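You operate a simulated robot arm through the tools that you are given. There is no shell and no other tool. Be economical: measure what you need, move in short steps, check, and stop when the job is done.

You run a simulated robot arm. Do the job below in one go: nothing can be reset, and whatever is moved stays where it is left.

Task
Put the teal bowl on the prep counter away on the open pan cabinet shelf. Take the soup ladle on the prep counter and put it away on the top of the long wall shelf. Put the purple scoop on the table top away on the chair on the bin side seat. Fetch the orange clip and stand it on the counter beside the microwave cabinet. Take the orange hand brush and put it on the prep counter. Take the big tofu and leave it in the green bowl. Do these in any order. Set down upright: orange clip.

Only the result counts: the job must be done as asked and must still hold three seconds after the hand-in. Knocking over, shifting, dropping, spilling or breaking anything else fails it.

Robot
A 6-joint arm with a four-finger gripper on a trunk, on a base that drives. Base frame: it is fixed to the floor where the robot stands at the start and does not move with it; the origin is under the middle of the robot, x ahead of it, y to its left, z up; the surface under the hand at the start is at about z = 0.915. Readings come in m, degrees, newtons and seconds.
Its first joint turns from -166.0 to 166.0 degrees. Places, roughly: big tofu (5x5x4 cm) [0.6, -0.3, 1]; chair on the bin side seat [-1.5, 3.2, 0.5]; counter beside the microwave cabinet [0.6, -1.5, 0.9]; green bowl (17x17x8 cm) [-1.7, -0.3, 0.9]; open pan cabinet shelf [0.6, -0.7, 0.6]; orange clip (4x6x9 cm) [-0.6, 3.2, 0.8]; orange hand brush (13x5x7 cm) [-0.3, 2.9, 0.8]; prep counter [0.7, 0.4, 0.9]; purple scoop (14x6x4 cm) [-0.5, 3, 0.8]; soup ladle (29x9x12 cm) [0.7, 0.2, 0.9]; teal bowl [0.75, 0, 1]; top of the long wall shelf (25x155 cm) [0.94, -1, 1.42]. Payload 3.43 kg.
Tool frame: the origin (TCP) lies between the finger pads and is the grasp point; the fingertips stand 0.03 m ahead of it; z points along the fingers, y is the line along which they close. The gripper opens to 0.12 m. The gripper's body begins 0.085 m behind the TCP.
Orientation is told as [roll, pitch, yaw] about the base's x, y, z axes, in that order, counted from this pose: with the fingers straight down and closing along the base's y, the tool's x points along the base's -x, its y along +y and its z along -z.

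Tools
- The arm moves only by the tool send_rows. Its argument "rows" is a list of rows, each a list of 3 entries, a list of its own where there are three numbers: the shift along the tool's x, y, z in m, then the turn, a rotation vector about the tool's x, y, z in degrees, then the opening, from 0 (shut) to 1 (fully open). In form: [[[tx, ty, tz], [rx, ry, rz], grip], ...]. A call has 1 to 12 rows; each row is the pose to reach, as a shift and turn from the pose commanded when the call began, along the tool's axes at that moment. Rows are played at 5 a second. More than 0.05 m and 8.6 degrees between two rows, or a gripper value outside its range, and nothing of the call is played. Where a pose cannot be reached the arm comes as near as it can. A force on the tool above 40 N (or 10 N above the force at the start of the call, whichever is more), or a blocked arm, ends the call early, and 0.2 s more pass. Each finger halts on what it meets, pressing with about 35 N; the grip force reading is that of the motor and also rises with nothing between the fingers. The clock runs only during rows and for 0.2 s after the last one: add rows that repeat a pose to give the fingers time. The reply holds the time, the measured pose of the TCP, the force on the tool along the base axes, the opening and the grip force, in the units named above and with some noise, with the torque about the TCP (base axes, N m) and any sound that the robot's microphone picked up, and new pictures: "pictures" is both (left out), scene, wrist or none.
- Cameras (640 x 400 px; columns grow to the right, rows downward): "scene" is now at [-0.1935, 0.1755, 1.2664]; the picture's right is [-0.17, -0.99, 0.00], its down [-0.24, 0.04, -0.97] and it looks along [0.95, -0.17, -0.25] (base axes); focal length 214 px, centre (320, 200). "wrist" rides on the gripper at [0.072, -0.017, -0.12] in the tool frame; the picture's right is [0.23, 0.97, 0.00], its down [-0.81, 0.19, -0.55] and it looks along [-0.54, 0.13, 0.83] (tool axes); focal length 275 px, centre (320, 200). There is no depth. A picture from a camera that has moved, and an enlarged one, comes with that camera's place and axes in the base frame and with its lens. The place of the scene camera against the robot may be out by one fixed shift of up to 0.025 m in any direction.
- steer(legs): drives the robot by 1 to 6 legs, each [ahead, turn to the left] in m and degrees, along the robot's own axes; the way and the turn of a leg run together, so that a leg with both is an arc; at most 1.5 m and 180 degrees a leg. The arm and the cameras ride along, it lands a little off, and it stops where it bumps. It gives what a move gives, and a new picture of the scene camera.
- head_to(pan, tilt): turns the head with the scene camera to pan (to the left, within 143 degrees either way) and tilt (down, from -29 to 69), counted from straight ahead of the robot. It gives what a move gives, and a new picture of the scene camera.
- zoom(camera, box): a new picture of the part [left, top, right, bottom] of that camera's present view, enlarged. No time passes.
- hand_in(): hands the job in; it is judged then, once.

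Go step by step. Nothing tells you exact positions but the pictures and the camera data: compare them with the known pose of the tool, close in by small moves and look again before you grip or let go. The budget is 186 turns and 260 pictures, counting those below and the enlarged ones. Unless the task says otherwise, let go and move clear before handing in, and close with one line.

The tools are called after "Call:" as name(argument=value, ...) on one line, values as JSON. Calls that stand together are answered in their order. send_rows: Moves the arm, as the interface text tells. Its arguments: {"type":"object","properties":{"rows":{"type":"array"},"pictures":{"type":"string","enum":["both","scene","wrist","none"]}},"required":["rows"]} The other tools are called the same way: steer (legs) drives the base; head_to (pan, tilt) turns the head that bears the scene camera; zoom (camera, box) takes an enlarged picture of a part of a camera's view; hand_in () hands the job in.

At the start:

```text
time: 0.0
position: [0.7229, -0.1003, 1.0004]
tool_rot: [-0.1, 0.1, -0.1]
force: [0.5, 0.7, -0.3]
ft_torque: [0.02, -0.03, 0.0]
width: 0.1201
finger_force: 0.1
robot x, y, heading: [-0.0012, 0.003, 0.0]
head pan, tilt: [-9.9, 13.6]
```

scene: 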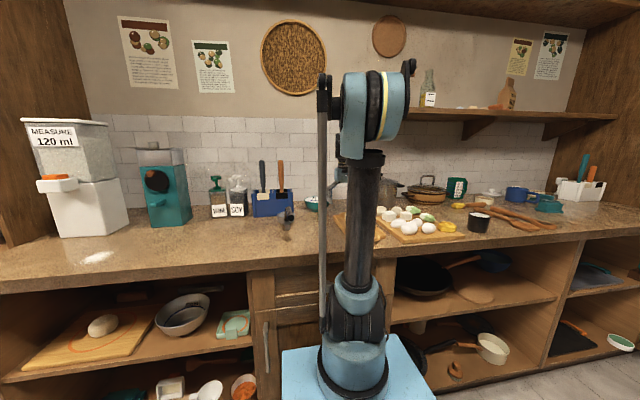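
wrist: 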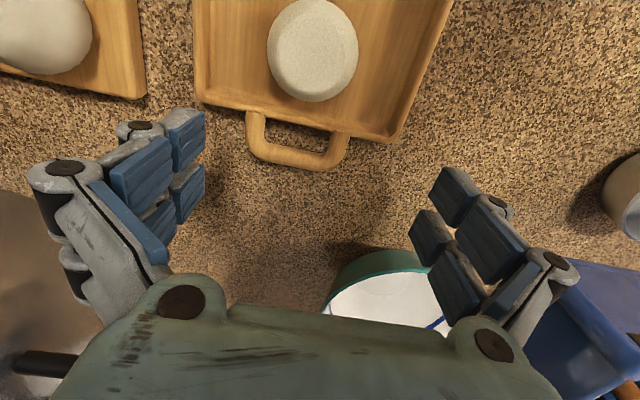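

I see the prep counter with boards, a teal bowl behind the arm and a ladle probably near the blue box. I'll zoom in to look closer.

Call:
zoom(camera="scene", box=[200, 150, 360, 250])

Call:
zoom(camera="scene", box=[360, 160, 600, 310])

```text
4.00 times, centred on (280, 200) of scene
camera zoom: at [-0.1935, 0.1755, 1.2664], right [-0.17, -0.99, 0.0], down [-0.24, 0.04, -0.97], along [0.95, -0.17, -0.25], focal length 858 px, centre (480, 200)
```

zoom: 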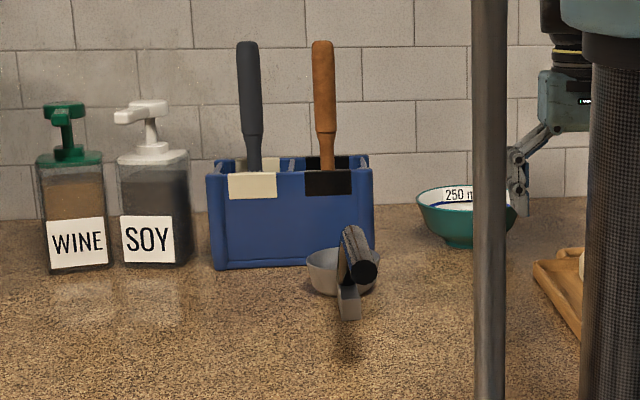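

```text
2.67 times, centred on (480, 235) of scene
camera zoom: at [-0.1935, 0.1755, 1.2664], right [-0.17, -0.99, 0.0], down [-0.24, 0.04, -0.97], along [0.95, -0.17, -0.25], focal length 572 px, centre (-107, 107)
```

zoom: 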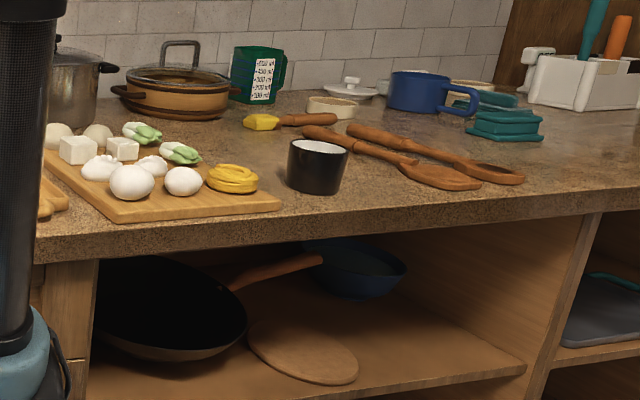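

I found the bowl at about (0.87, 0) with the ladle left of it, handle towards me. I'll look right toward the cabinet and wall shelf before acting.

Call:
head_to(pan=-45, tilt=20)

Call:
head_to(pan=60, tilt=15)

Call:
head_to(pan=120, tilt=15)

Call:
head_to(pan=-140, tilt=15)

```text
time: 1.0
position: [0.7103, -0.1004, 1.0071]
tool_rot: [-0.1, -0.6, 0.0]
force: [-0.8, -0.8, 0.4]
ft_torque: [0.01, -0.03, 0.0]
width: 0.1203
finger_force: 0.1
robot x, y, heading: [-0.0005, 0.0025, -0.0]
head pan, tilt: [-45.0, 20.0]
camera scene: at [-0.2197, 0.1257, 1.2563], right [-0.71, -0.71, 0.01], down [-0.25, 0.24, -0.94], along [0.66, -0.66, -0.35], focal length 214 px, centre (320, 200)
```

scene: 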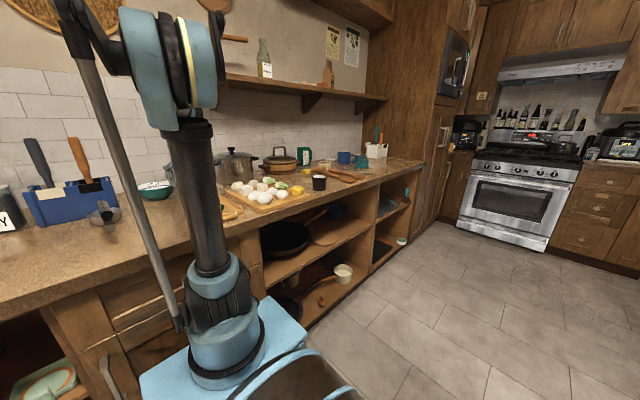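

```text
time: 2.8
position: [0.7116, -0.1007, 1.0077]
tool_rot: [-0.1, -0.5, 0.0]
force: [0.2, 0.2, -0.3]
ft_torque: [0.02, 0.0, 0.01]
width: 0.1201
finger_force: 0.1
robot x, y, heading: [-0.0038, 0.0011, -0.1]
head pan, tilt: [60.0, 15.0]
camera scene: at [-0.2387, 0.2724, 1.2647], right [0.87, -0.5, -0.01], down [-0.14, -0.22, -0.96], along [0.48, 0.84, -0.27], focal length 214 px, centre (320, 200)
```

scene: 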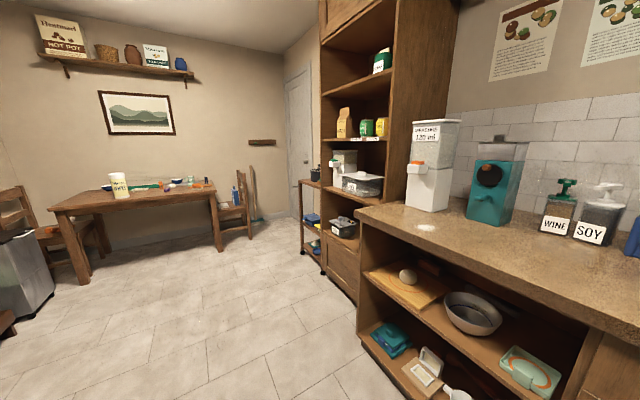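

```text
time: 4.1
position: [0.7117, -0.1008, 1.0064]
tool_rot: [0.0, -0.6, 0.1]
force: [-0.6, 0.9, 0.5]
ft_torque: [-0.02, -0.01, -0.01]
width: 0.1198
finger_force: 0.0
robot x, y, heading: [0.0026, -0.0022, -0.3]
head pan, tilt: [120.0, 15.0]
camera scene: at [-0.3321, 0.2725, 1.266], right [0.87, 0.5, -0.01], down [0.12, -0.22, -0.97], along [-0.49, 0.84, -0.25], focal length 214 px, centre (320, 200)
```

scene: 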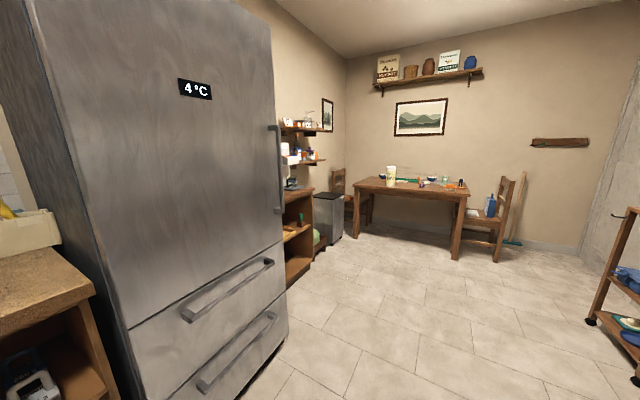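

```text
time: 7.8
position: [0.711, -0.1005, 1.0081]
tool_rot: [-0.1, -0.7, 0.1]
force: [0.3, 0.0, -0.7]
ft_torque: [0.0, -0.01, 0.02]
width: 0.1199
finger_force: 0.0
robot x, y, heading: [0.0005, 0.0019, 0.1]
head pan, tilt: [-140.0, 15.0]
camera scene: at [-0.357, 0.1315, 1.2663], right [-0.64, 0.77, 0.01], down [0.19, 0.17, -0.97], along [-0.74, -0.62, -0.25], focal length 214 px, centre (320, 200)
```

scene: 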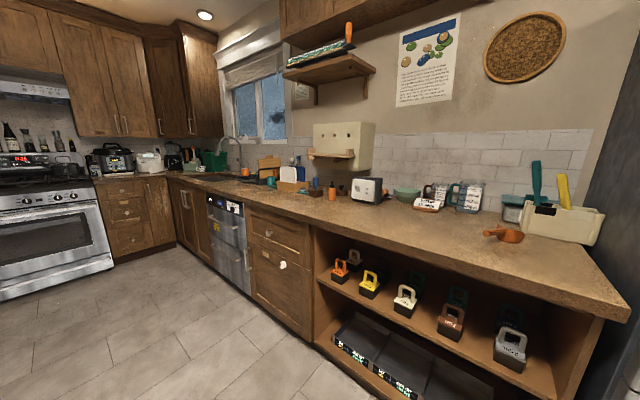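

The pan cabinet is the bay with the pan, a blue bowl and a wooden disc. I'll check its free area.

Call:
head_to(pan=-40, tilt=30)

Call:
zoom(camera="scene", box=[230, 100, 430, 225])

```text
time: 9.5
position: [0.7101, -0.1007, 1.0076]
tool_rot: [0.0, -0.5, 0.0]
force: [0.0, 0.0, 0.4]
ft_torque: [-0.05, -0.01, 0.01]
width: 0.1199
finger_force: 0.0
robot x, y, heading: [-0.0033, -0.0003, 0.0]
head pan, tilt: [-40.0, 30.0]
camera scene: at [-0.2166, 0.1334, 1.2402], right [-0.64, -0.77, 0.01], down [-0.39, 0.32, -0.86], along [0.66, -0.56, -0.51], focal length 214 px, centre (320, 200)
```

scene: 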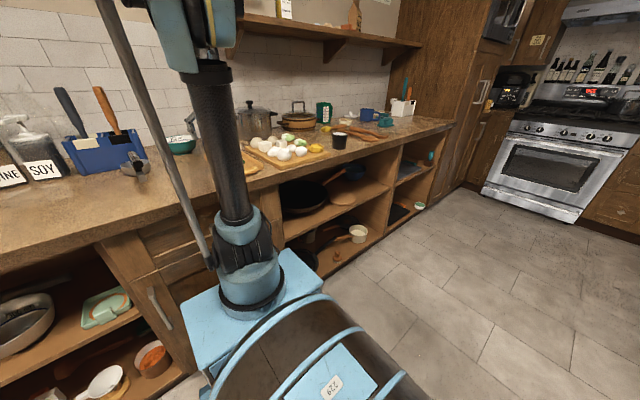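

```text
3.20 times, centred on (330, 162) of scene
camera zoom: at [-0.2166, 0.1334, 1.2402], right [-0.64, -0.77, 0.01], down [-0.39, 0.32, -0.86], along [0.66, -0.56, -0.51], focal length 686 px, centre (288, 320)
```

zoom: 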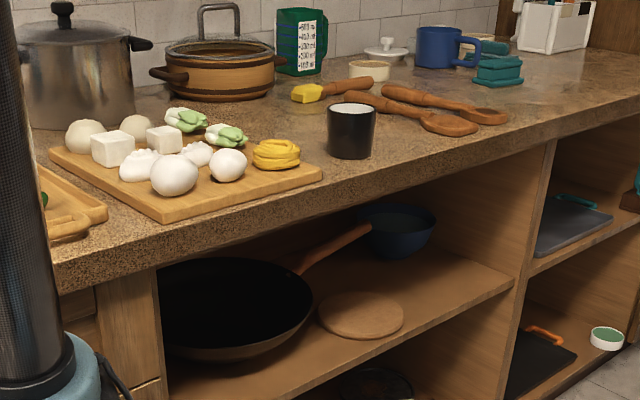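

The free spot on the pan shelf is right of the disc, at about (0.51, -0.89). First I'll raise the tool and roll it 90° so the fingers can pinch the bowl's near rim.

Call:
send_rows(rows=[[[0, 0, -0.03], [0, 0, 8.2], 0.6], [[0, 0, -0.06], [0, 0, 16.4], 0.6], [[0, 0, -0.09], [0, 0, 24.6], 0.6], [[0, 0, -0.1], [0, 0, 32.8], 0.6], [[0, 0, -0.1], [0, 0, 41], 0.6], [[0, 0, -0.1], [0, 0, 49.2], 0.6], [[0, 0, -0.1], [0, 0, 57.4], 0.6], [[0, 0, -0.1], [0, 0, 65.6], 0.6], [[0, 0, -0.1], [0, 0, 73.8], 0.6], [[0, 0, -0.1], [0, 0, 82], 0.6], [[0, 0, -0.1], [0, 0, 90], 0.6]], pictures="none")

Call:
send_rows(rows=[[[0.02, 0, 0], [-8, 0, 0], 0.6], [[0.04, 0, 0], [-16, 0, 0], 0.6], [[0.06, 0, 0], [-24, 0, 0], 0.6], [[0.08, 0, 0], [-32, 0, 0], 0.6], [[0.1, 0, 0], [-40, 0, 0], 0.6], [[0.1, 0, 0], [-40, 0, 0], 0.6]])

```text
time: 11.9
position: [0.7098, -0.1003, 1.1064]
tool_rot: [0.6, 0.0, -90.0]
force: [0.3, -0.5, 0.2]
ft_torque: [-0.03, 0.0, 0.0]
width: 0.072
finger_force: 0.0
robot x, y, heading: [0.0003, 0.0025, -0.1]
head pan, tilt: [-40.0, 30.0]
```

```text
time: 13.3
position: [0.7098, -0.0007, 1.1063]
tool_rot: [40.7, 0.1, -89.9]
force: [-0.2, -0.3, -0.3]
ft_torque: [-0.01, 0.01, 0.01]
width: 0.0722
finger_force: 0.1
robot x, y, heading: [-0.0025, 0.0014, -0.2]
head pan, tilt: [-40.0, 30.0]
camera scene: at [-0.2166, 0.1334, 1.2402], right [-0.64, -0.77, 0.01], down [-0.39, 0.32, -0.86], along [0.66, -0.56, -0.51], focal length 214 px, centre (320, 200)
camera wrist: at [0.6185, 0.0701, 1.1869], right [0.74, 0.23, 0.64], down [-0.22, -0.81, 0.54], along [0.64, -0.54, -0.55], focal length 275 px, centre (320, 200)
```

scene: 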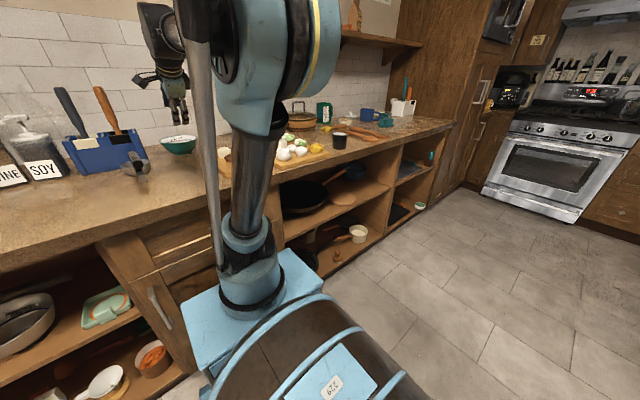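
wrist: 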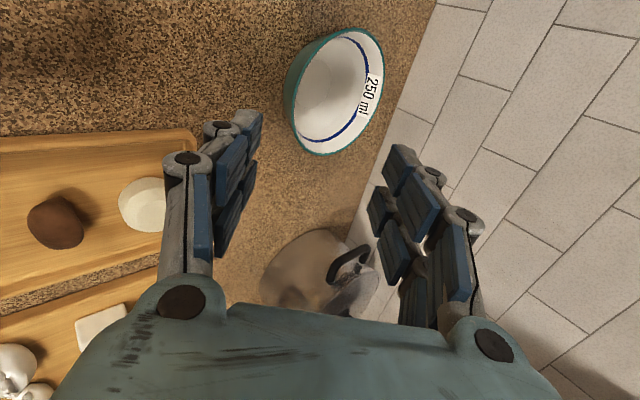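

The bowl's near rim is at about (0.79, 0.005, 0.965). I'll move to 8 cm before it along the finger axis and check.

Call:
send_rows(rows=[[[0.002, -0.01, 0.03], [0, 0, 0], 0.35], [[0.004, -0.02, 0.06], [0, 0, 0], 0.35], [[0.005, -0.029, 0.08], [0, 0, 0], 0.35], [[0.005, -0.029, 0.08], [0, 0, 0], 0.35]], pictures="wrist")

Call:
head_to(pan=-8, tilt=15)

Call:
zoom(camera="scene", box=[240, 140, 400, 240])

```text
time: 14.3
position: [0.7408, 0.0041, 1.0273]
tool_rot: [40.6, -0.1, -90.0]
force: [0.4, 0.4, 0.5]
ft_torque: [0.05, -0.01, -0.01]
width: 0.0424
finger_force: 0.1
robot x, y, heading: [0.0001, 0.0017, -0.1]
head pan, tilt: [-40.0, 30.0]
camera wrist: at [0.6483, 0.0751, 1.1072], right [0.74, 0.23, 0.63], down [-0.21, -0.81, 0.54], along [0.64, -0.54, -0.55], focal length 275 px, centre (320, 200)
```

wrist: 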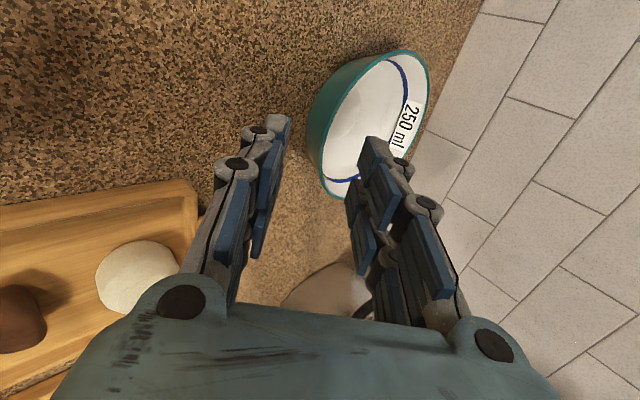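

```text
time: 15.3
position: [0.7397, 0.0044, 1.0276]
tool_rot: [40.6, 0.0, -89.9]
force: [-0.2, -0.8, -0.7]
ft_torque: [-0.03, -0.03, -0.02]
width: 0.0418
finger_force: 0.0
robot x, y, heading: [0.0033, -0.0018, -0.1]
head pan, tilt: [-8.0, 15.0]
camera scene: at [-0.1931, 0.1785, 1.2641], right [-0.14, -0.99, 0.0], down [-0.27, 0.04, -0.96], along [0.95, -0.14, -0.27], focal length 214 px, centre (320, 200)
```

scene: 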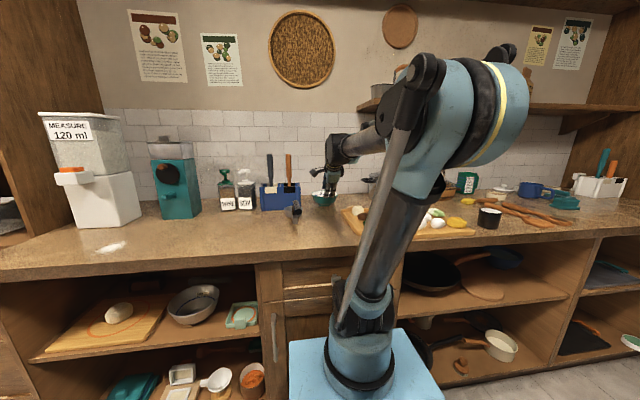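

```text
4.00 times, centred on (320, 190) of scene
camera zoom: at [-0.1931, 0.1785, 1.2641], right [-0.14, -0.99, 0.0], down [-0.27, 0.04, -0.96], along [0.95, -0.14, -0.27], focal length 858 px, centre (320, 240)
```

zoom: 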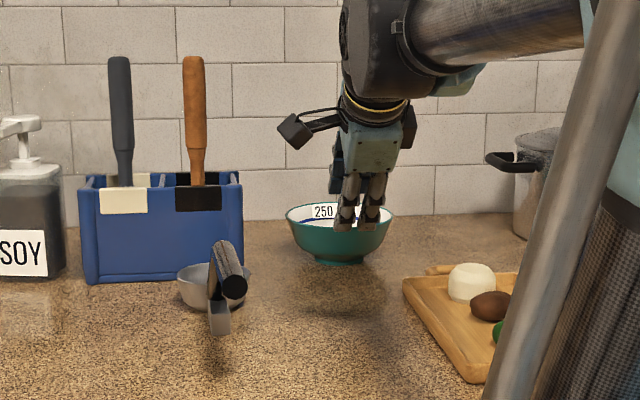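

Triangulating gives a rim centre of about (0.865, 0.01, 0.955) and a radius of 0.068. I'll advance most of the way and look.

Call:
send_rows(rows=[[[0.003, 0.001, 0.03], [0, 0, 0], 0.3], [[0.004, 0.002, 0.05], [0, 0, 0], 0.3], [[0.004, 0.002, 0.065], [0, 0, 0], 0.3], [[0.004, 0.002, 0.065], [0, 0, 0], 0.3]], pictures="wrist")

Call:
zoom(camera="scene", box=[280, 170, 360, 220])

```text
time: 16.3
position: [0.7841, 0.0073, 0.979]
tool_rot: [40.6, 0.0, -90.0]
force: [-0.6, 0.6, -0.7]
ft_torque: [0.01, 0.0, -0.02]
width: 0.0358
finger_force: 0.1
robot x, y, heading: [0.0015, 0.0021, 0.2]
head pan, tilt: [-8.0, 15.0]
camera wrist: at [0.6925, 0.0787, 1.0583], right [0.74, 0.23, 0.63], down [-0.21, -0.81, 0.54], along [0.64, -0.54, -0.55], focal length 275 px, centre (320, 200)
```

wrist: 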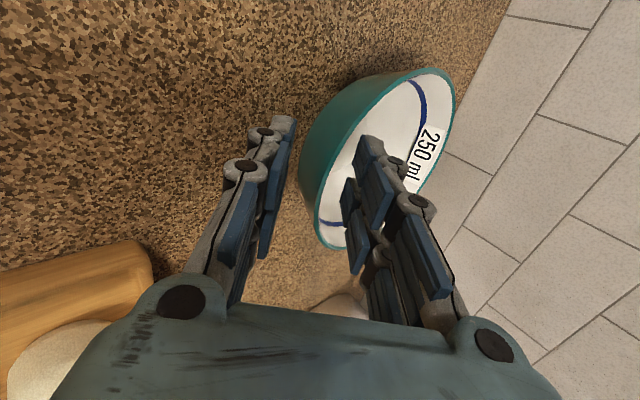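

```text
8.00 times, centred on (320, 195) of scene
camera zoom: at [-0.1931, 0.1785, 1.2641], right [-0.14, -0.99, 0.0], down [-0.27, 0.04, -0.96], along [0.95, -0.13, -0.27], focal length 1716 px, centre (320, 240)
```

zoom: 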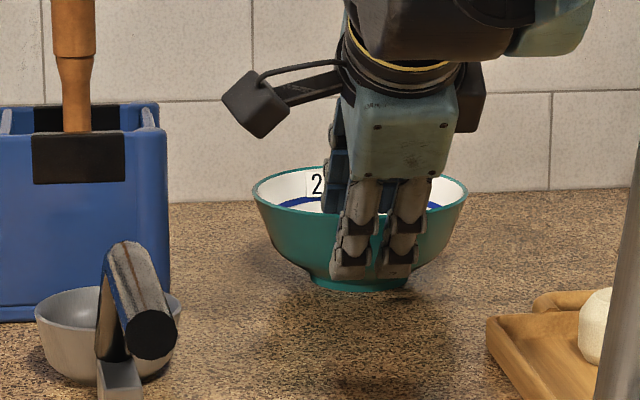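

The fingers straddle the near wall. I'll advance another 1.2 cm, close and lift slightly.

Call:
send_rows(rows=[[[0, 0, 0.012], [0, 0, 0], 0.3], [[0, 0, 0.012], [0, 0, 0], 0.1], [[0, 0, 0.012], [0, 0, 0], 0], [[0, 0, 0.012], [0, 0, 0], 0], [[0, 0, 0.012], [0, 0, 0], 0]], pictures="wrist")

```text
time: 17.5
position: [0.7912, 0.0083, 0.9704]
tool_rot: [40.6, 0.0, -89.9]
force: [-0.7, 0.2, 0.0]
ft_torque: [0.03, 0.23, 0.03]
width: 0.0092
finger_force: 35.3
robot x, y, heading: [0.0, 0.0005, 0.0]
head pan, tilt: [-8.0, 15.0]
camera wrist: at [0.6999, 0.0795, 1.049], right [0.74, 0.23, 0.63], down [-0.21, -0.81, 0.54], along [0.64, -0.54, -0.55], focal length 275 px, centre (320, 200)
```

wrist: 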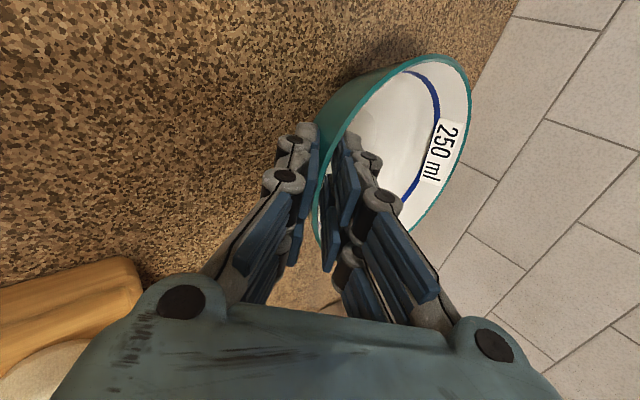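

Gripped at 9 mm. I'll lift and draw back.

Call:
send_rows(rows=[[[0, 0.016, -0.019], [0, 0, 0], 0], [[0, 0.046, -0.053], [0, 0, 0], 0], [[0, 0.077, -0.09], [0, 0, 0], 0], [[0, 0.108, -0.126], [0, 0, 0], 0], [[0, 0.13, -0.152], [0, 0, 0], 0], [[0, 0.095, -0.182], [0, 0, 0], 0], [[0, 0.06, -0.212], [0, 0, 0], 0], [[0, 0.025, -0.242], [0, 0, 0], 0], [[0, -0.01, -0.272], [0, 0, 0], 0], [[0, -0.045, -0.302], [0, 0, 0], 0], [[0, -0.08, -0.332], [0, 0, 0], 0], [[0, -0.098, -0.347], [0, 0, 0], 0]])

```text
time: 20.1
position: [0.4907, 0.0076, 1.1705]
tool_rot: [40.6, 0.0, -89.9]
force: [0.2, -0.1, -3.5]
ft_torque: [-0.02, 0.2, 0.02]
width: 0.0092
finger_force: 34.7
robot x, y, heading: [-0.0033, -0.0033, 0.0]
head pan, tilt: [-8.0, 15.0]
camera scene: at [-0.1929, 0.1785, 1.2641], right [-0.14, -0.99, 0.0], down [-0.27, 0.04, -0.96], along [0.95, -0.13, -0.27], focal length 214 px, centre (320, 200)
camera wrist: at [0.399, 0.0781, 1.2497], right [0.74, 0.23, 0.63], down [-0.21, -0.81, 0.54], along [0.64, -0.54, -0.55], focal length 275 px, centre (320, 200)
```

scene: 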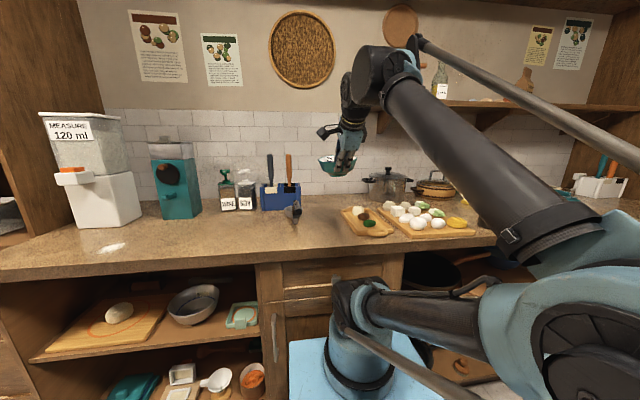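
wrist: 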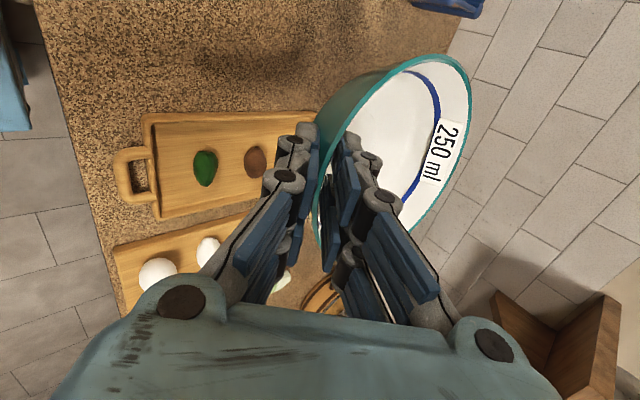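

The bowl is held. I'll drive back, sideways to y ≈ -0.89, and face the cabinet again.

Call:
steer(legs=[[-0.35, 0], [0, -90], [0.89, 0], [0, 90]])

Call:
head_to(pan=-15, tilt=30)

```text
time: 34.8
position: [0.1249, -0.9362, 1.1879]
tool_rot: [41.2, 0.0, -95.8]
force: [-1.8, -0.1, -2.8]
ft_torque: [-0.01, 0.09, -0.01]
width: 0.0092
finger_force: 34.8
robot x, y, heading: [-0.3404, -0.9001, -5.8]
head pan, tilt: [-8.0, 15.0]
stopped in leg 4: the robot was blocked; the commanded pose is now the measured one
camera scene: at [-0.5179, -0.7011, 1.2638], right [-0.24, -0.97, 0.0], down [-0.26, 0.06, -0.96], along [0.93, -0.23, -0.27], focal length 214 px, centre (320, 200)
```

scene: 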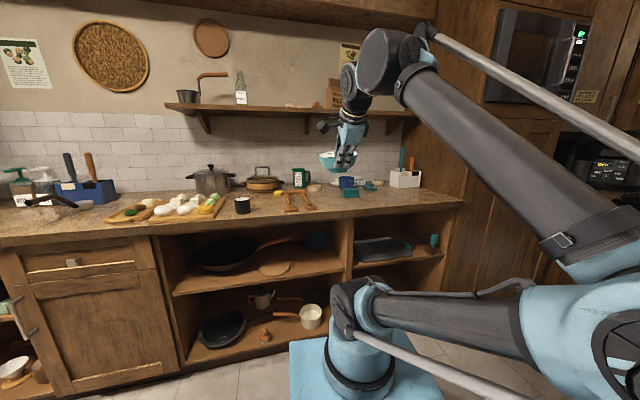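

```text
time: 35.6
position: [0.1274, -0.9365, 1.1872]
tool_rot: [41.2, 0.0, -95.7]
force: [0.7, 0.0, -2.9]
ft_torque: [0.02, 0.2, 0.03]
width: 0.009
finger_force: 34.4
robot x, y, heading: [-0.3427, -0.9011, -5.9]
head pan, tilt: [-15.0, 30.0]
camera scene: at [-0.5228, -0.7114, 1.24], right [-0.36, -0.93, 0.0], down [-0.48, 0.18, -0.86], along [0.8, -0.31, -0.51], focal length 214 px, centre (320, 200)
```

scene: 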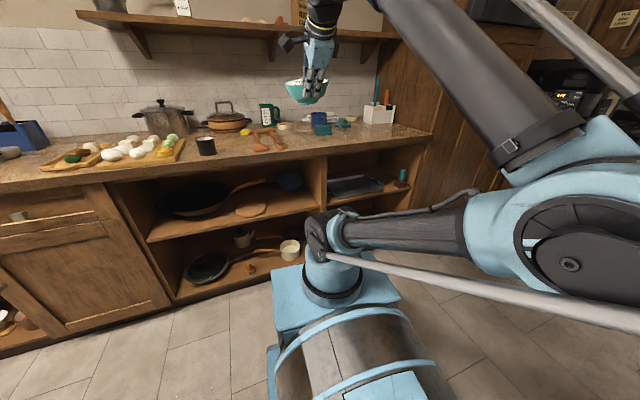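

The turn stopped at -5.8° on some contact. I'll look to the right to see what is near the elbow.

Call:
head_to(pan=-80, tilt=25)

Call:
head_to(pan=-140, tilt=25)

```text
time: 37.0
position: [0.1257, -0.9353, 1.1875]
tool_rot: [41.3, 0.0, -95.8]
force: [0.7, 0.0, -3.5]
ft_torque: [0.04, 0.2, -0.01]
width: 0.0091
finger_force: 35.6
robot x, y, heading: [-0.3425, -0.8989, -5.7]
head pan, tilt: [-80.0, 25.0]
camera scene: at [-0.6005, -0.7711, 1.2488], right [-1.0, -0.07, 0.01], down [-0.04, 0.42, -0.91], along [0.06, -0.9, -0.42], focal length 214 px, centre (320, 200)
```

scene: 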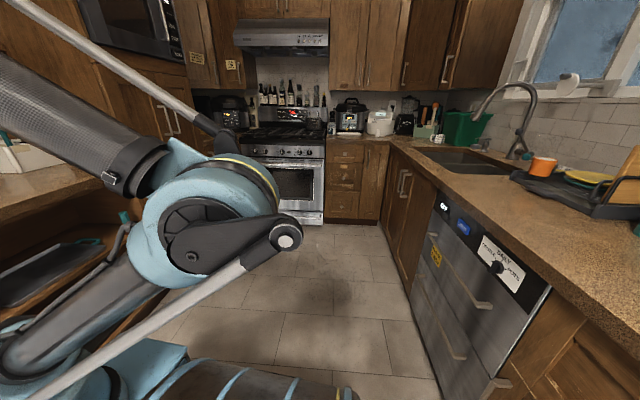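

```text
time: 38.3
position: [0.1256, -0.9368, 1.1858]
tool_rot: [41.2, -0.1, -95.8]
force: [-0.4, -0.3, -3.9]
ft_torque: [0.04, 0.19, 0.0]
width: 0.009
finger_force: 35.3
robot x, y, heading: [-0.3406, -0.898, -6.0]
head pan, tilt: [-140.0, 25.0]
camera scene: at [-0.6834, -0.731, 1.25], right [-0.56, 0.83, 0.01], down [0.34, 0.24, -0.91], along [-0.76, -0.51, -0.41], focal length 214 px, centre (320, 200)
```

scene: 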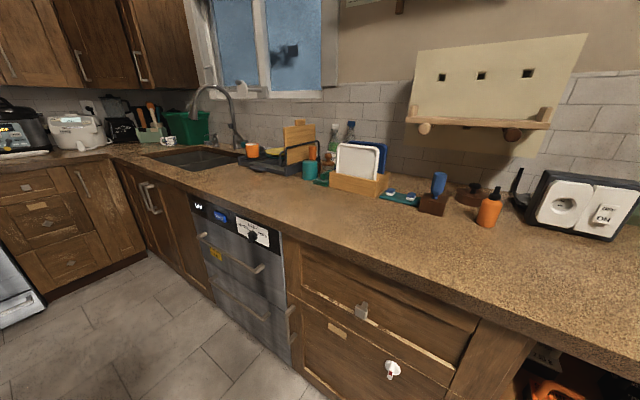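

I'll look down behind the robot for clearance, and down at the front.

Call:
head_to(pan=-140, tilt=65)

Call:
head_to(pan=-50, tilt=60)

```text
time: 39.3
position: [0.1258, -0.9353, 1.1868]
tool_rot: [41.1, 0.0, -95.8]
force: [0.2, -0.6, -3.1]
ft_torque: [0.05, 0.21, -0.04]
width: 0.0092
finger_force: 34.9
robot x, y, heading: [-0.3437, -0.8958, -5.8]
head pan, tilt: [-140.0, 65.0]
camera scene: at [-0.6582, -0.7132, 1.1941], right [-0.56, 0.83, 0.01], down [0.74, 0.51, -0.43], along [-0.36, -0.24, -0.9], focal length 214 px, centre (320, 200)
```

scene: 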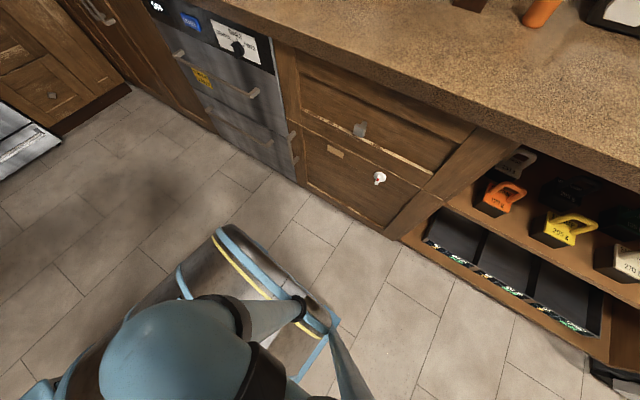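

```text
time: 41.0
position: [0.1254, -0.9364, 1.1873]
tool_rot: [41.1, 0.0, -95.9]
force: [0.2, 0.2, -4.0]
ft_torque: [-0.02, 0.19, 0.01]
width: 0.0093
finger_force: 34.6
robot x, y, heading: [-0.3438, -0.9005, -5.6]
head pan, tilt: [-50.0, 60.0]
camera scene: at [-0.5705, -0.7343, 1.1984], right [-0.83, -0.56, 0.01], down [-0.49, 0.72, -0.49], along [0.27, -0.41, -0.87], focal length 214 px, centre (320, 200)
```

scene: 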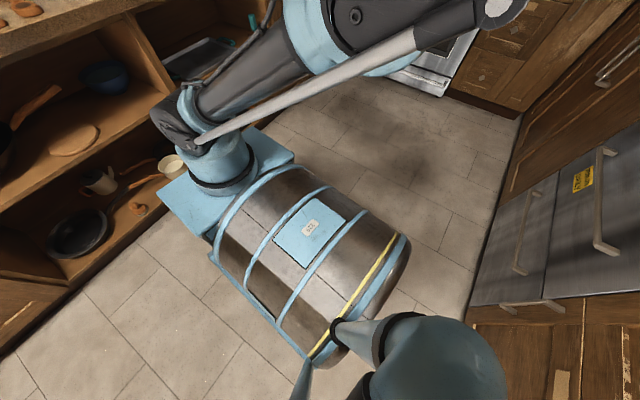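

The body clears behind, and I see nothing touching. I'll back off 0.22 m, then extend the arm forward so it can lower the bowl in front of the cabinet.

Call:
steer(legs=[[-0.22, 0]])

Call:
send_rows(rows=[[[0.012, 0.033, 0.029], [0, 0, 0], 0], [[0.024, 0.067, 0.058], [0, 0, 0], 0], [[0.036, 0.1, 0.087], [0, 0, 0], 0], [[0.048, 0.133, 0.116], [0, 0, 0], 0], [[0.06, 0.166, 0.146], [0, 0, 0], 0], [[0.072, 0.2, 0.175], [0, 0, 0], 0], [[0.075, 0.233, 0.204], [0, 0, 0], 0], [[0.075, 0.233, 0.204], [0, 0, 0], 0]], pictures="none")

Call:
head_to(pan=-15, tilt=30)

```text
time: 42.7
position: [-0.0895, -0.9136, 1.1865]
tool_rot: [41.2, 0.0, -95.7]
force: [0.4, -0.2, -2.7]
ft_torque: [0.0, 0.18, 0.0]
width: 0.0091
finger_force: 35.1
robot x, y, heading: [-0.5548, -0.8784, -5.8]
head pan, tilt: [-50.0, 60.0]
camera scene: at [-0.7867, -0.7132, 1.1984], right [-0.83, -0.56, 0.01], down [-0.49, 0.72, -0.49], along [0.27, -0.41, -0.87], focal length 214 px, centre (320, 200)
```

scene: 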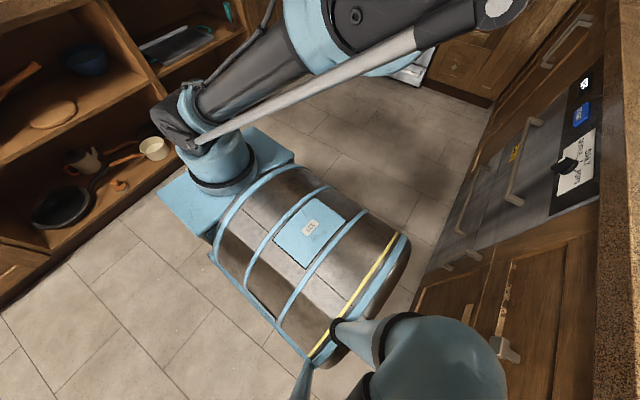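

```text
time: 44.5
position: [0.2108, -0.8715, 1.1966]
tool_rot: [41.8, 0.0, -95.8]
force: [-0.1, 0.2, -3.2]
ft_torque: [0.05, 0.2, -0.01]
width: 0.0093
finger_force: 35.1
robot x, y, heading: [-0.5577, -0.8786, -5.8]
head pan, tilt: [-50.0, 60.0]
```

```text
time: 45.5
position: [0.2114, -0.8694, 1.1966]
tool_rot: [41.8, -0.1, -95.7]
force: [-0.2, 0.4, -2.7]
ft_torque: [0.01, 0.19, 0.0]
width: 0.0093
finger_force: 35.2
robot x, y, heading: [-0.5622, -0.876, -5.6]
head pan, tilt: [-15.0, 30.0]
camera scene: at [-0.739, -0.6902, 1.2399], right [-0.35, -0.94, 0.0], down [-0.48, 0.18, -0.86], along [0.8, -0.31, -0.51], focal length 214 px, centre (320, 200)
```

scene: 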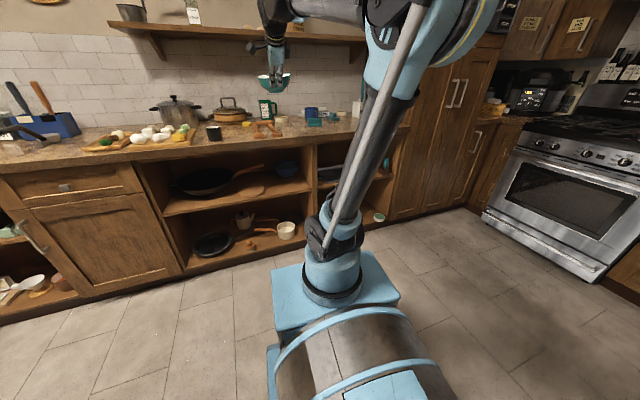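

The bowl is in front of the cabinet, and I'll lower it to z ≈ 0.74.

Call:
send_rows(rows=[[[0, -0.03, 0.0335], [0, 0, 0], 0], [[0, -0.06, 0.067], [0, 0, 0], 0], [[0, -0.09, 0.1005], [0, 0, 0], 0], [[0, -0.12, 0.134], [0, 0, 0], 0], [[0, -0.15, 0.1675], [0, 0, 0], 0], [[0, -0.18, 0.201], [0, 0, 0], 0], [[0, -0.21, 0.2345], [0, 0, 0], 0], [[0, -0.24, 0.268], [0, 0, 0], 0], [[0, -0.27, 0.3015], [0, 0, 0], 0], [[0, -0.3, 0.335], [0, 0, 0], 0], [[0, -0.3, 0.335], [0, 0, 0], 0]])

```text
time: 47.9
position: [0.2137, -0.8687, 0.7462]
tool_rot: [41.9, 0.1, -95.7]
force: [-0.7, 0.5, -2.3]
ft_torque: [0.0, 0.2, 0.03]
width: 0.0088
finger_force: 34.5
robot x, y, heading: [-0.5565, -0.8759, -5.5]
head pan, tilt: [-15.0, 30.0]
camera scene: at [-0.7389, -0.6901, 1.24], right [-0.35, -0.94, 0.0], down [-0.48, 0.18, -0.86], along [0.8, -0.31, -0.51], focal length 214 px, centre (320, 200)
camera wrist: at [0.1276, -0.7885, 0.824], right [0.74, 0.16, 0.65], down [-0.31, -0.78, 0.54], along [0.6, -0.6, -0.53], focal length 275 px, centre (320, 200)
```

scene: 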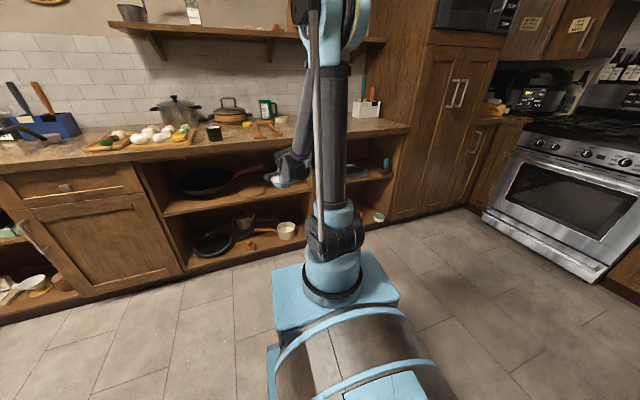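
wrist: 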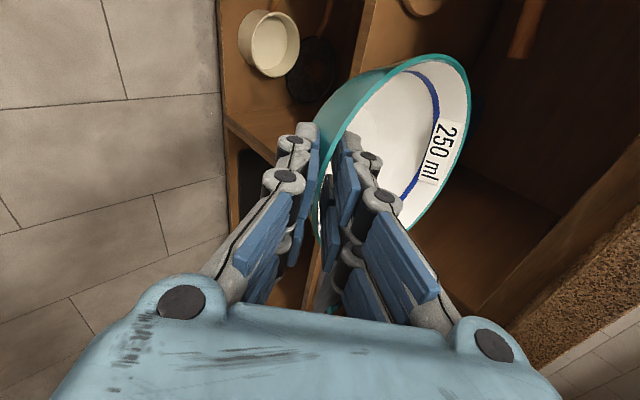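

The shelf top is at about z = 0.61. I'll lower 4.5 cm more, then drive in 0.2 m.

Call:
send_rows(rows=[[[0, -0.015, 0.017], [0, 0, 0], 0], [[0, -0.03, 0.0335], [0, 0, 0], 0], [[0, -0.03, 0.0335], [0, 0, 0], 0]], pictures="none")

Call:
steer(legs=[[0.2, 0]])

Call:
zoom(camera="scene", box=[140, 110, 380, 260])

Call:
zoom(camera="wrist", box=[0, 0, 640, 400])

```text
time: 48.7
position: [0.2126, -0.8675, 0.7013]
tool_rot: [41.9, 0.1, -95.8]
force: [-0.3, 0.4, -3.0]
ft_torque: [0.04, 0.25, -0.02]
width: 0.009
finger_force: 34.5
robot x, y, heading: [-0.5572, -0.8805, -5.5]
head pan, tilt: [-15.0, 30.0]
```

```text
time: 50.3
position: [0.4098, -0.8865, 0.7017]
tool_rot: [41.8, 0.0, -95.6]
force: [-0.1, 0.0, -2.8]
ft_torque: [0.01, 0.23, -0.01]
width: 0.0089
finger_force: 35.3
robot x, y, heading: [-0.3618, -0.8959, -5.7]
head pan, tilt: [-15.0, 30.0]
camera scene: at [-0.5414, -0.7102, 1.24], right [-0.35, -0.94, 0.0], down [-0.48, 0.18, -0.86], along [0.8, -0.3, -0.51], focal length 214 px, centre (320, 200)
```

scene: 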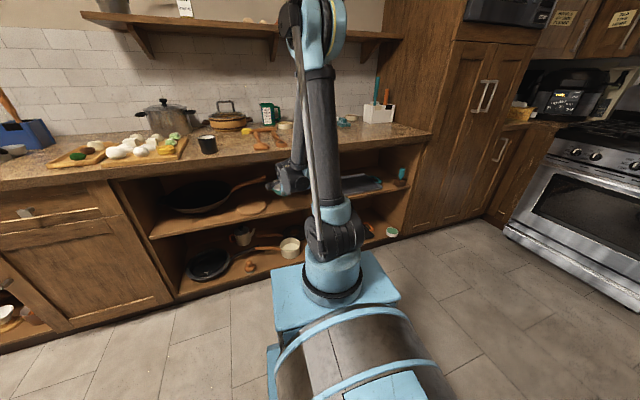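

```text
2.67 times, centred on (260, 185) of scene
camera zoom: at [-0.5414, -0.7102, 1.24], right [-0.35, -0.94, 0.0], down [-0.48, 0.18, -0.86], along [0.8, -0.3, -0.51], focal length 572 px, centre (480, 240)
```

zoom: 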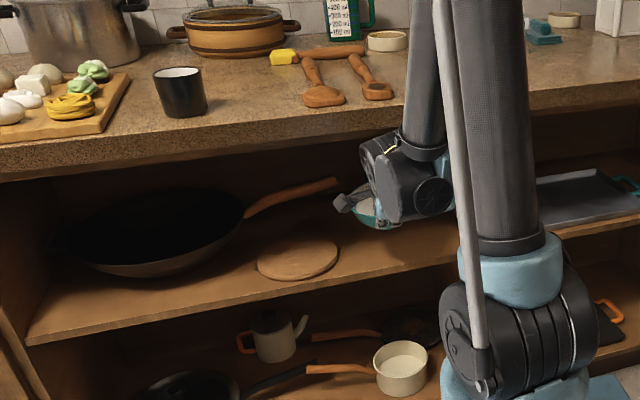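

```text
1.00 times, centred on (320, 200) of wrist (not enlarged: the box is as wide or as high as the picture)
camera zoom: at [0.3251, -0.8068, 0.7797], right [0.74, 0.16, 0.65], down [-0.3, -0.78, 0.54], along [0.6, -0.6, -0.53], focal length 275 px, centre (320, 200)
```

zoom: 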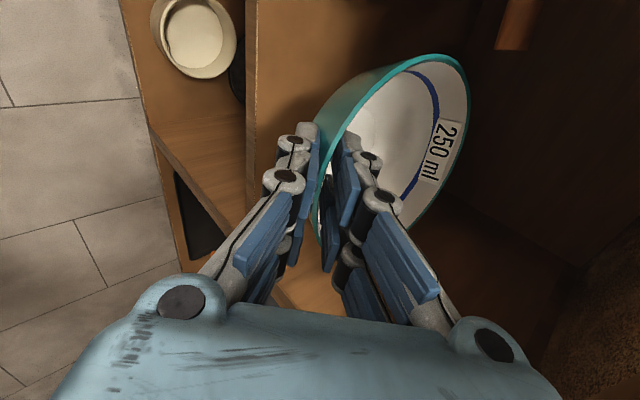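

Inside, with the bowl's base just past the shelf edge. I'll move 3 cm further forward, then down in small steps until it touches.

Call:
send_rows(rows=[[[0, 0.0224, 0.02], [0, 0, 0], 0], [[0, 0.0224, 0.02], [0, 0, 0], 0], [[0, 0.0124, 0.0312], [0, 0, 0], 0], [[0, 0.0057, 0.0387], [0, 0, 0], 0], [[0, 0.0024, 0.0424], [0, 0, 0], 0], [[0, 0.0024, 0.0424], [0, 0, 0], 0]], pictures="wrist")

```text
time: 51.7
position: [0.4329, -0.8887, 0.6811]
tool_rot: [42.6, 0.0, -95.6]
force: [0.6, 1.1, -3.7]
ft_torque: [0.0, 0.22, 0.01]
width: 0.009
finger_force: 34.8
robot x, y, heading: [-0.3639, -0.899, -5.7]
head pan, tilt: [-15.0, 30.0]
camera wrist: at [0.3464, -0.8087, 0.7574], right [0.73, 0.16, 0.66], down [-0.31, -0.78, 0.54], along [0.6, -0.6, -0.53], focal length 275 px, centre (320, 200)
```

wrist: 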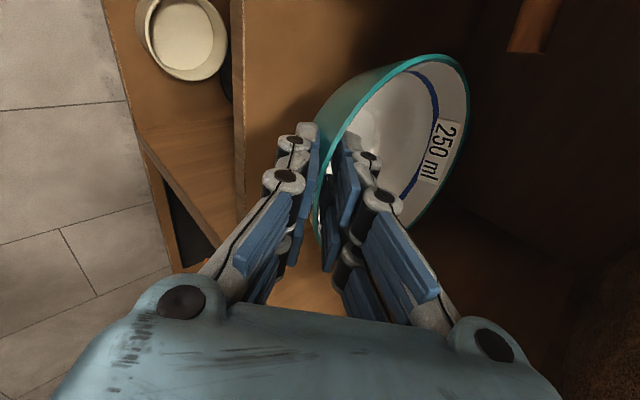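

No contact yet and the arm is slightly short, so I'll keep lowering gently.

Call:
send_rows(rows=[[[0, -0.0068, 0.0074], [0, 0, 0], 0], [[0, -0.0101, 0.011], [0, 0, 0], 0], [[0, -0.0135, 0.0147], [0, 0, 0], 0], [[0, -0.0135, 0.0147], [0, 0, 0], 0]], pictures="wrist")

```text
time: 52.7
position: [0.4367, -0.8879, 0.6694]
tool_rot: [42.5, 0.0, -95.6]
force: [-0.2, -0.7, -2.6]
ft_torque: [0.0, 0.23, 0.01]
width: 0.0094
finger_force: 34.8
out of reach, approached as far as the arm can: row 2, 3, 4
robot x, y, heading: [-0.3623, -0.8974, -5.6]
head pan, tilt: [-15.0, 30.0]
camera wrist: at [0.3498, -0.8092, 0.7463], right [0.74, 0.16, 0.66], down [-0.31, -0.78, 0.54], along [0.6, -0.6, -0.53], focal length 275 px, centre (320, 200)
```

wrist: 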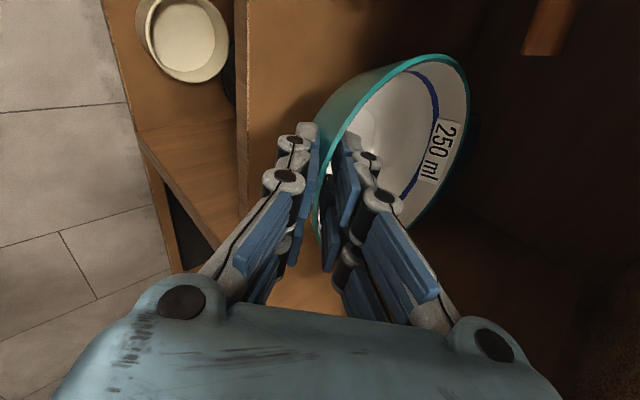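

The arm is at its reach limit. I'll pull back 5 cm, drive 5 cm forward, and then lower.

Call:
send_rows(rows=[[[0, -0.018, -0.018], [0, 0, 0], 0], [[0, -0.037, -0.036], [0, 0, 0], 0], [[0, -0.037, -0.036], [0, 0, 0], 0]], pictures="none")

Call:
steer(legs=[[0.05, 0]])

Call:
send_rows(rows=[[[0, -0.0068, 0.0074], [0, 0, 0], 0], [[0, -0.0101, 0.011], [0, 0, 0], 0], [[0, -0.0135, 0.0147], [0, 0, 0], 0], [[0, -0.0135, 0.0147], [0, 0, 0], 0]], pictures="wrist")

```text
time: 53.5
position: [0.3889, -0.8826, 0.6869]
tool_rot: [42.6, 0.0, -95.6]
force: [0.1, 0.2, -3.8]
ft_torque: [0.03, 0.22, -0.03]
width: 0.0093
finger_force: 35.4
out of reach, approached as far as the arm can: row 1, 2, 3
robot x, y, heading: [-0.3606, -0.8988, -5.7]
head pan, tilt: [-15.0, 30.0]
```

```text
time: 54.4
position: [0.4382, -0.888, 0.6873]
tool_rot: [42.6, 0.0, -95.6]
force: [-0.1, 0.7, -3.6]
ft_torque: [0.01, 0.19, 0.04]
width: 0.009
finger_force: 34.9
robot x, y, heading: [-0.3104, -0.9035, -5.6]
head pan, tilt: [-15.0, 30.0]
camera scene: at [-0.4919, -0.7149, 1.24], right [-0.35, -0.94, 0.0], down [-0.48, 0.18, -0.86], along [0.8, -0.3, -0.51], focal length 214 px, centre (320, 200)
```

scene: 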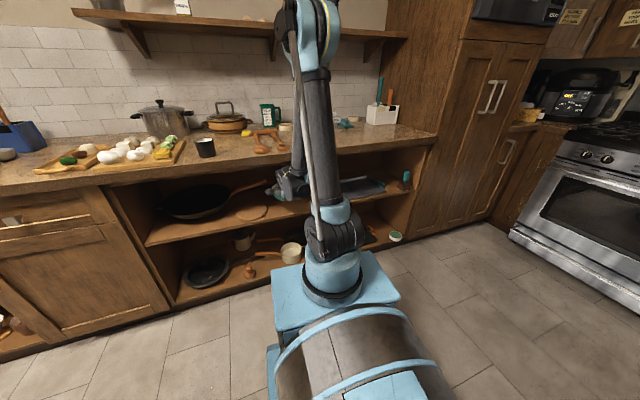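

```text
time: 55.4
position: [0.4323, -0.8862, 0.6906]
tool_rot: [43.1, 0.0, -95.7]
force: [-0.1, 0.6, -4.2]
ft_torque: [-0.02, 0.21, 0.03]
width: 0.009
finger_force: 34.8
out of reach, approached as far as the arm can: row 1, 2, 3, 4
robot x, y, heading: [-0.3117, -0.9043, -5.5]
head pan, tilt: [-15.0, 30.0]
camera wrist: at [0.3454, -0.8064, 0.7656], right [0.73, 0.16, 0.67], down [-0.32, -0.78, 0.53], along [0.61, -0.6, -0.52], focal length 275 px, centre (320, 200)
```

wrist: 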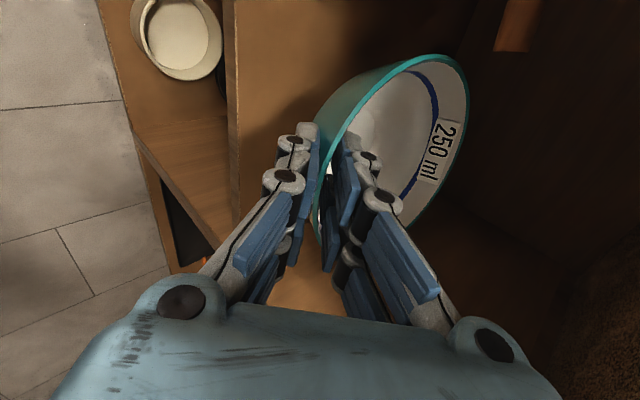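

The constraint is at the near side (elbow fold), so I'll stand further back and extend instead.

Call:
send_rows(rows=[[[0, 0.006, -0.01], [0, 0, 0], 0], [[0, 0.006, -0.01], [0, 0, 0], 0]], pictures="none")

Call:
steer(legs=[[-0.12, 0]])

Call:
send_rows(rows=[[[0, 0.03, 0.026], [0, 0, 0], 0], [[0, 0.06, 0.052], [0, 0, 0], 0], [[0, 0.0876, 0.082], [0, 0, 0], 0], [[0, 0.0876, 0.082], [0, 0, 0], 0]], pictures="wrist")

```text
time: 56.0
position: [0.4316, -0.8848, 0.7025]
tool_rot: [43.3, 0.2, -95.7]
force: [-0.7, 0.0, -2.5]
ft_torque: [0.04, 0.2, 0.03]
width: 0.0089
finger_force: 35.5
robot x, y, heading: [-0.3097, -0.9014, -5.7]
head pan, tilt: [-15.0, 30.0]
```

```text
time: 57.2
position: [0.3102, -0.8722, 0.7016]
tool_rot: [43.3, 0.0, -95.4]
force: [-0.1, -0.1, -3.1]
ft_torque: [0.0, 0.22, -0.03]
width: 0.0089
finger_force: 35.4
robot x, y, heading: [-0.4326, -0.8925, -5.6]
head pan, tilt: [-15.0, 30.0]
camera scene: at [-0.6144, -0.7036, 1.24], right [-0.35, -0.94, 0.0], down [-0.48, 0.18, -0.86], along [0.8, -0.3, -0.51], focal length 214 px, centre (320, 200)
```

scene: 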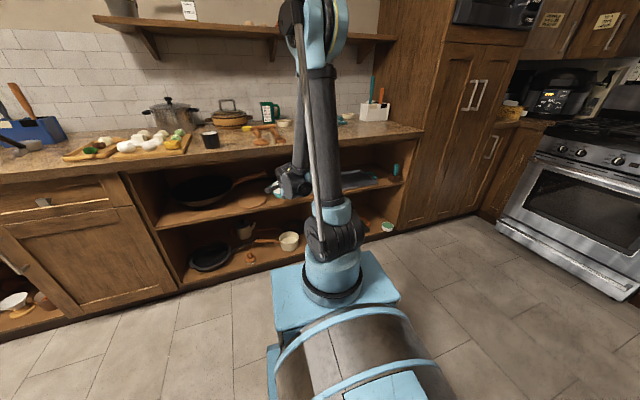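

```text
time: 58.2
position: [0.4218, -0.8841, 0.7125]
tool_rot: [44.0, 0.0, -95.4]
force: [0.3, -0.5, -3.2]
ft_torque: [-0.01, 0.24, 0.03]
width: 0.009
finger_force: 35.3
robot x, y, heading: [-0.4339, -0.8903, -5.6]
head pan, tilt: [-15.0, 30.0]
camera wrist: at [0.3323, -0.8045, 0.7863], right [0.72, 0.16, 0.68], down [-0.32, -0.78, 0.53], along [0.62, -0.6, -0.51], focal length 275 px, centre (320, 200)
```

wrist: 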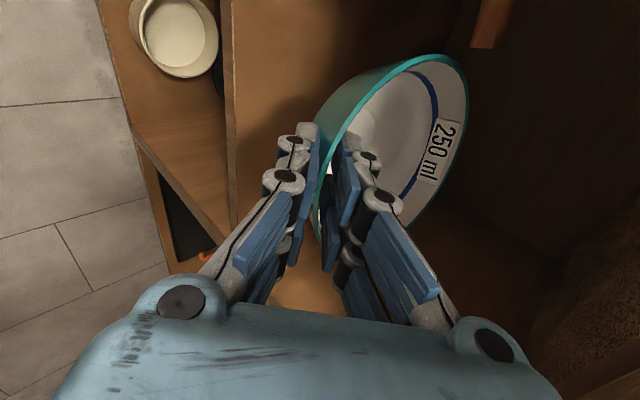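

Now lowering from here.

Call:
send_rows(rows=[[[0, -0.0104, 0.0108], [0, 0, 0], 0], [[0, -0.0208, 0.0216], [0, 0, 0], 0], [[0, -0.0278, 0.0288], [0, 0, 0], 0], [[0, -0.0312, 0.0324], [0, 0, 0], 0], [[0, -0.0312, 0.0324], [0, 0, 0], 0]], pictures="wrist")

```text
time: 59.4
position: [0.4202, -0.8833, 0.6677]
tool_rot: [44.0, 0.1, -95.4]
force: [-0.8, 0.0, -2.9]
ft_torque: [0.05, 0.19, -0.01]
width: 0.0091
finger_force: 35.3
robot x, y, heading: [-0.4293, -0.8917, -5.5]
head pan, tilt: [-15.0, 30.0]
camera wrist: at [0.3317, -0.8033, 0.7411], right [0.72, 0.16, 0.68], down [-0.32, -0.78, 0.53], along [0.62, -0.6, -0.51], focal length 275 px, centre (320, 200)
```

wrist: 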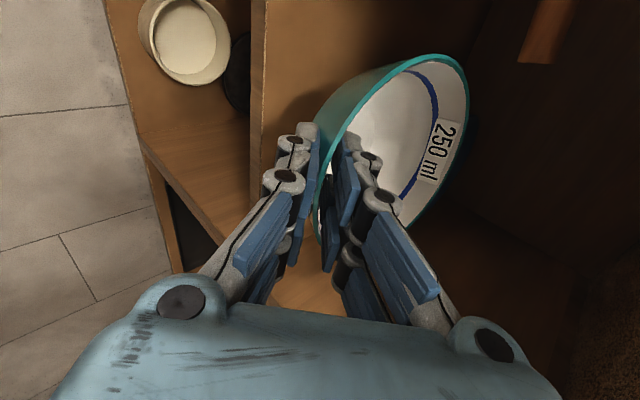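

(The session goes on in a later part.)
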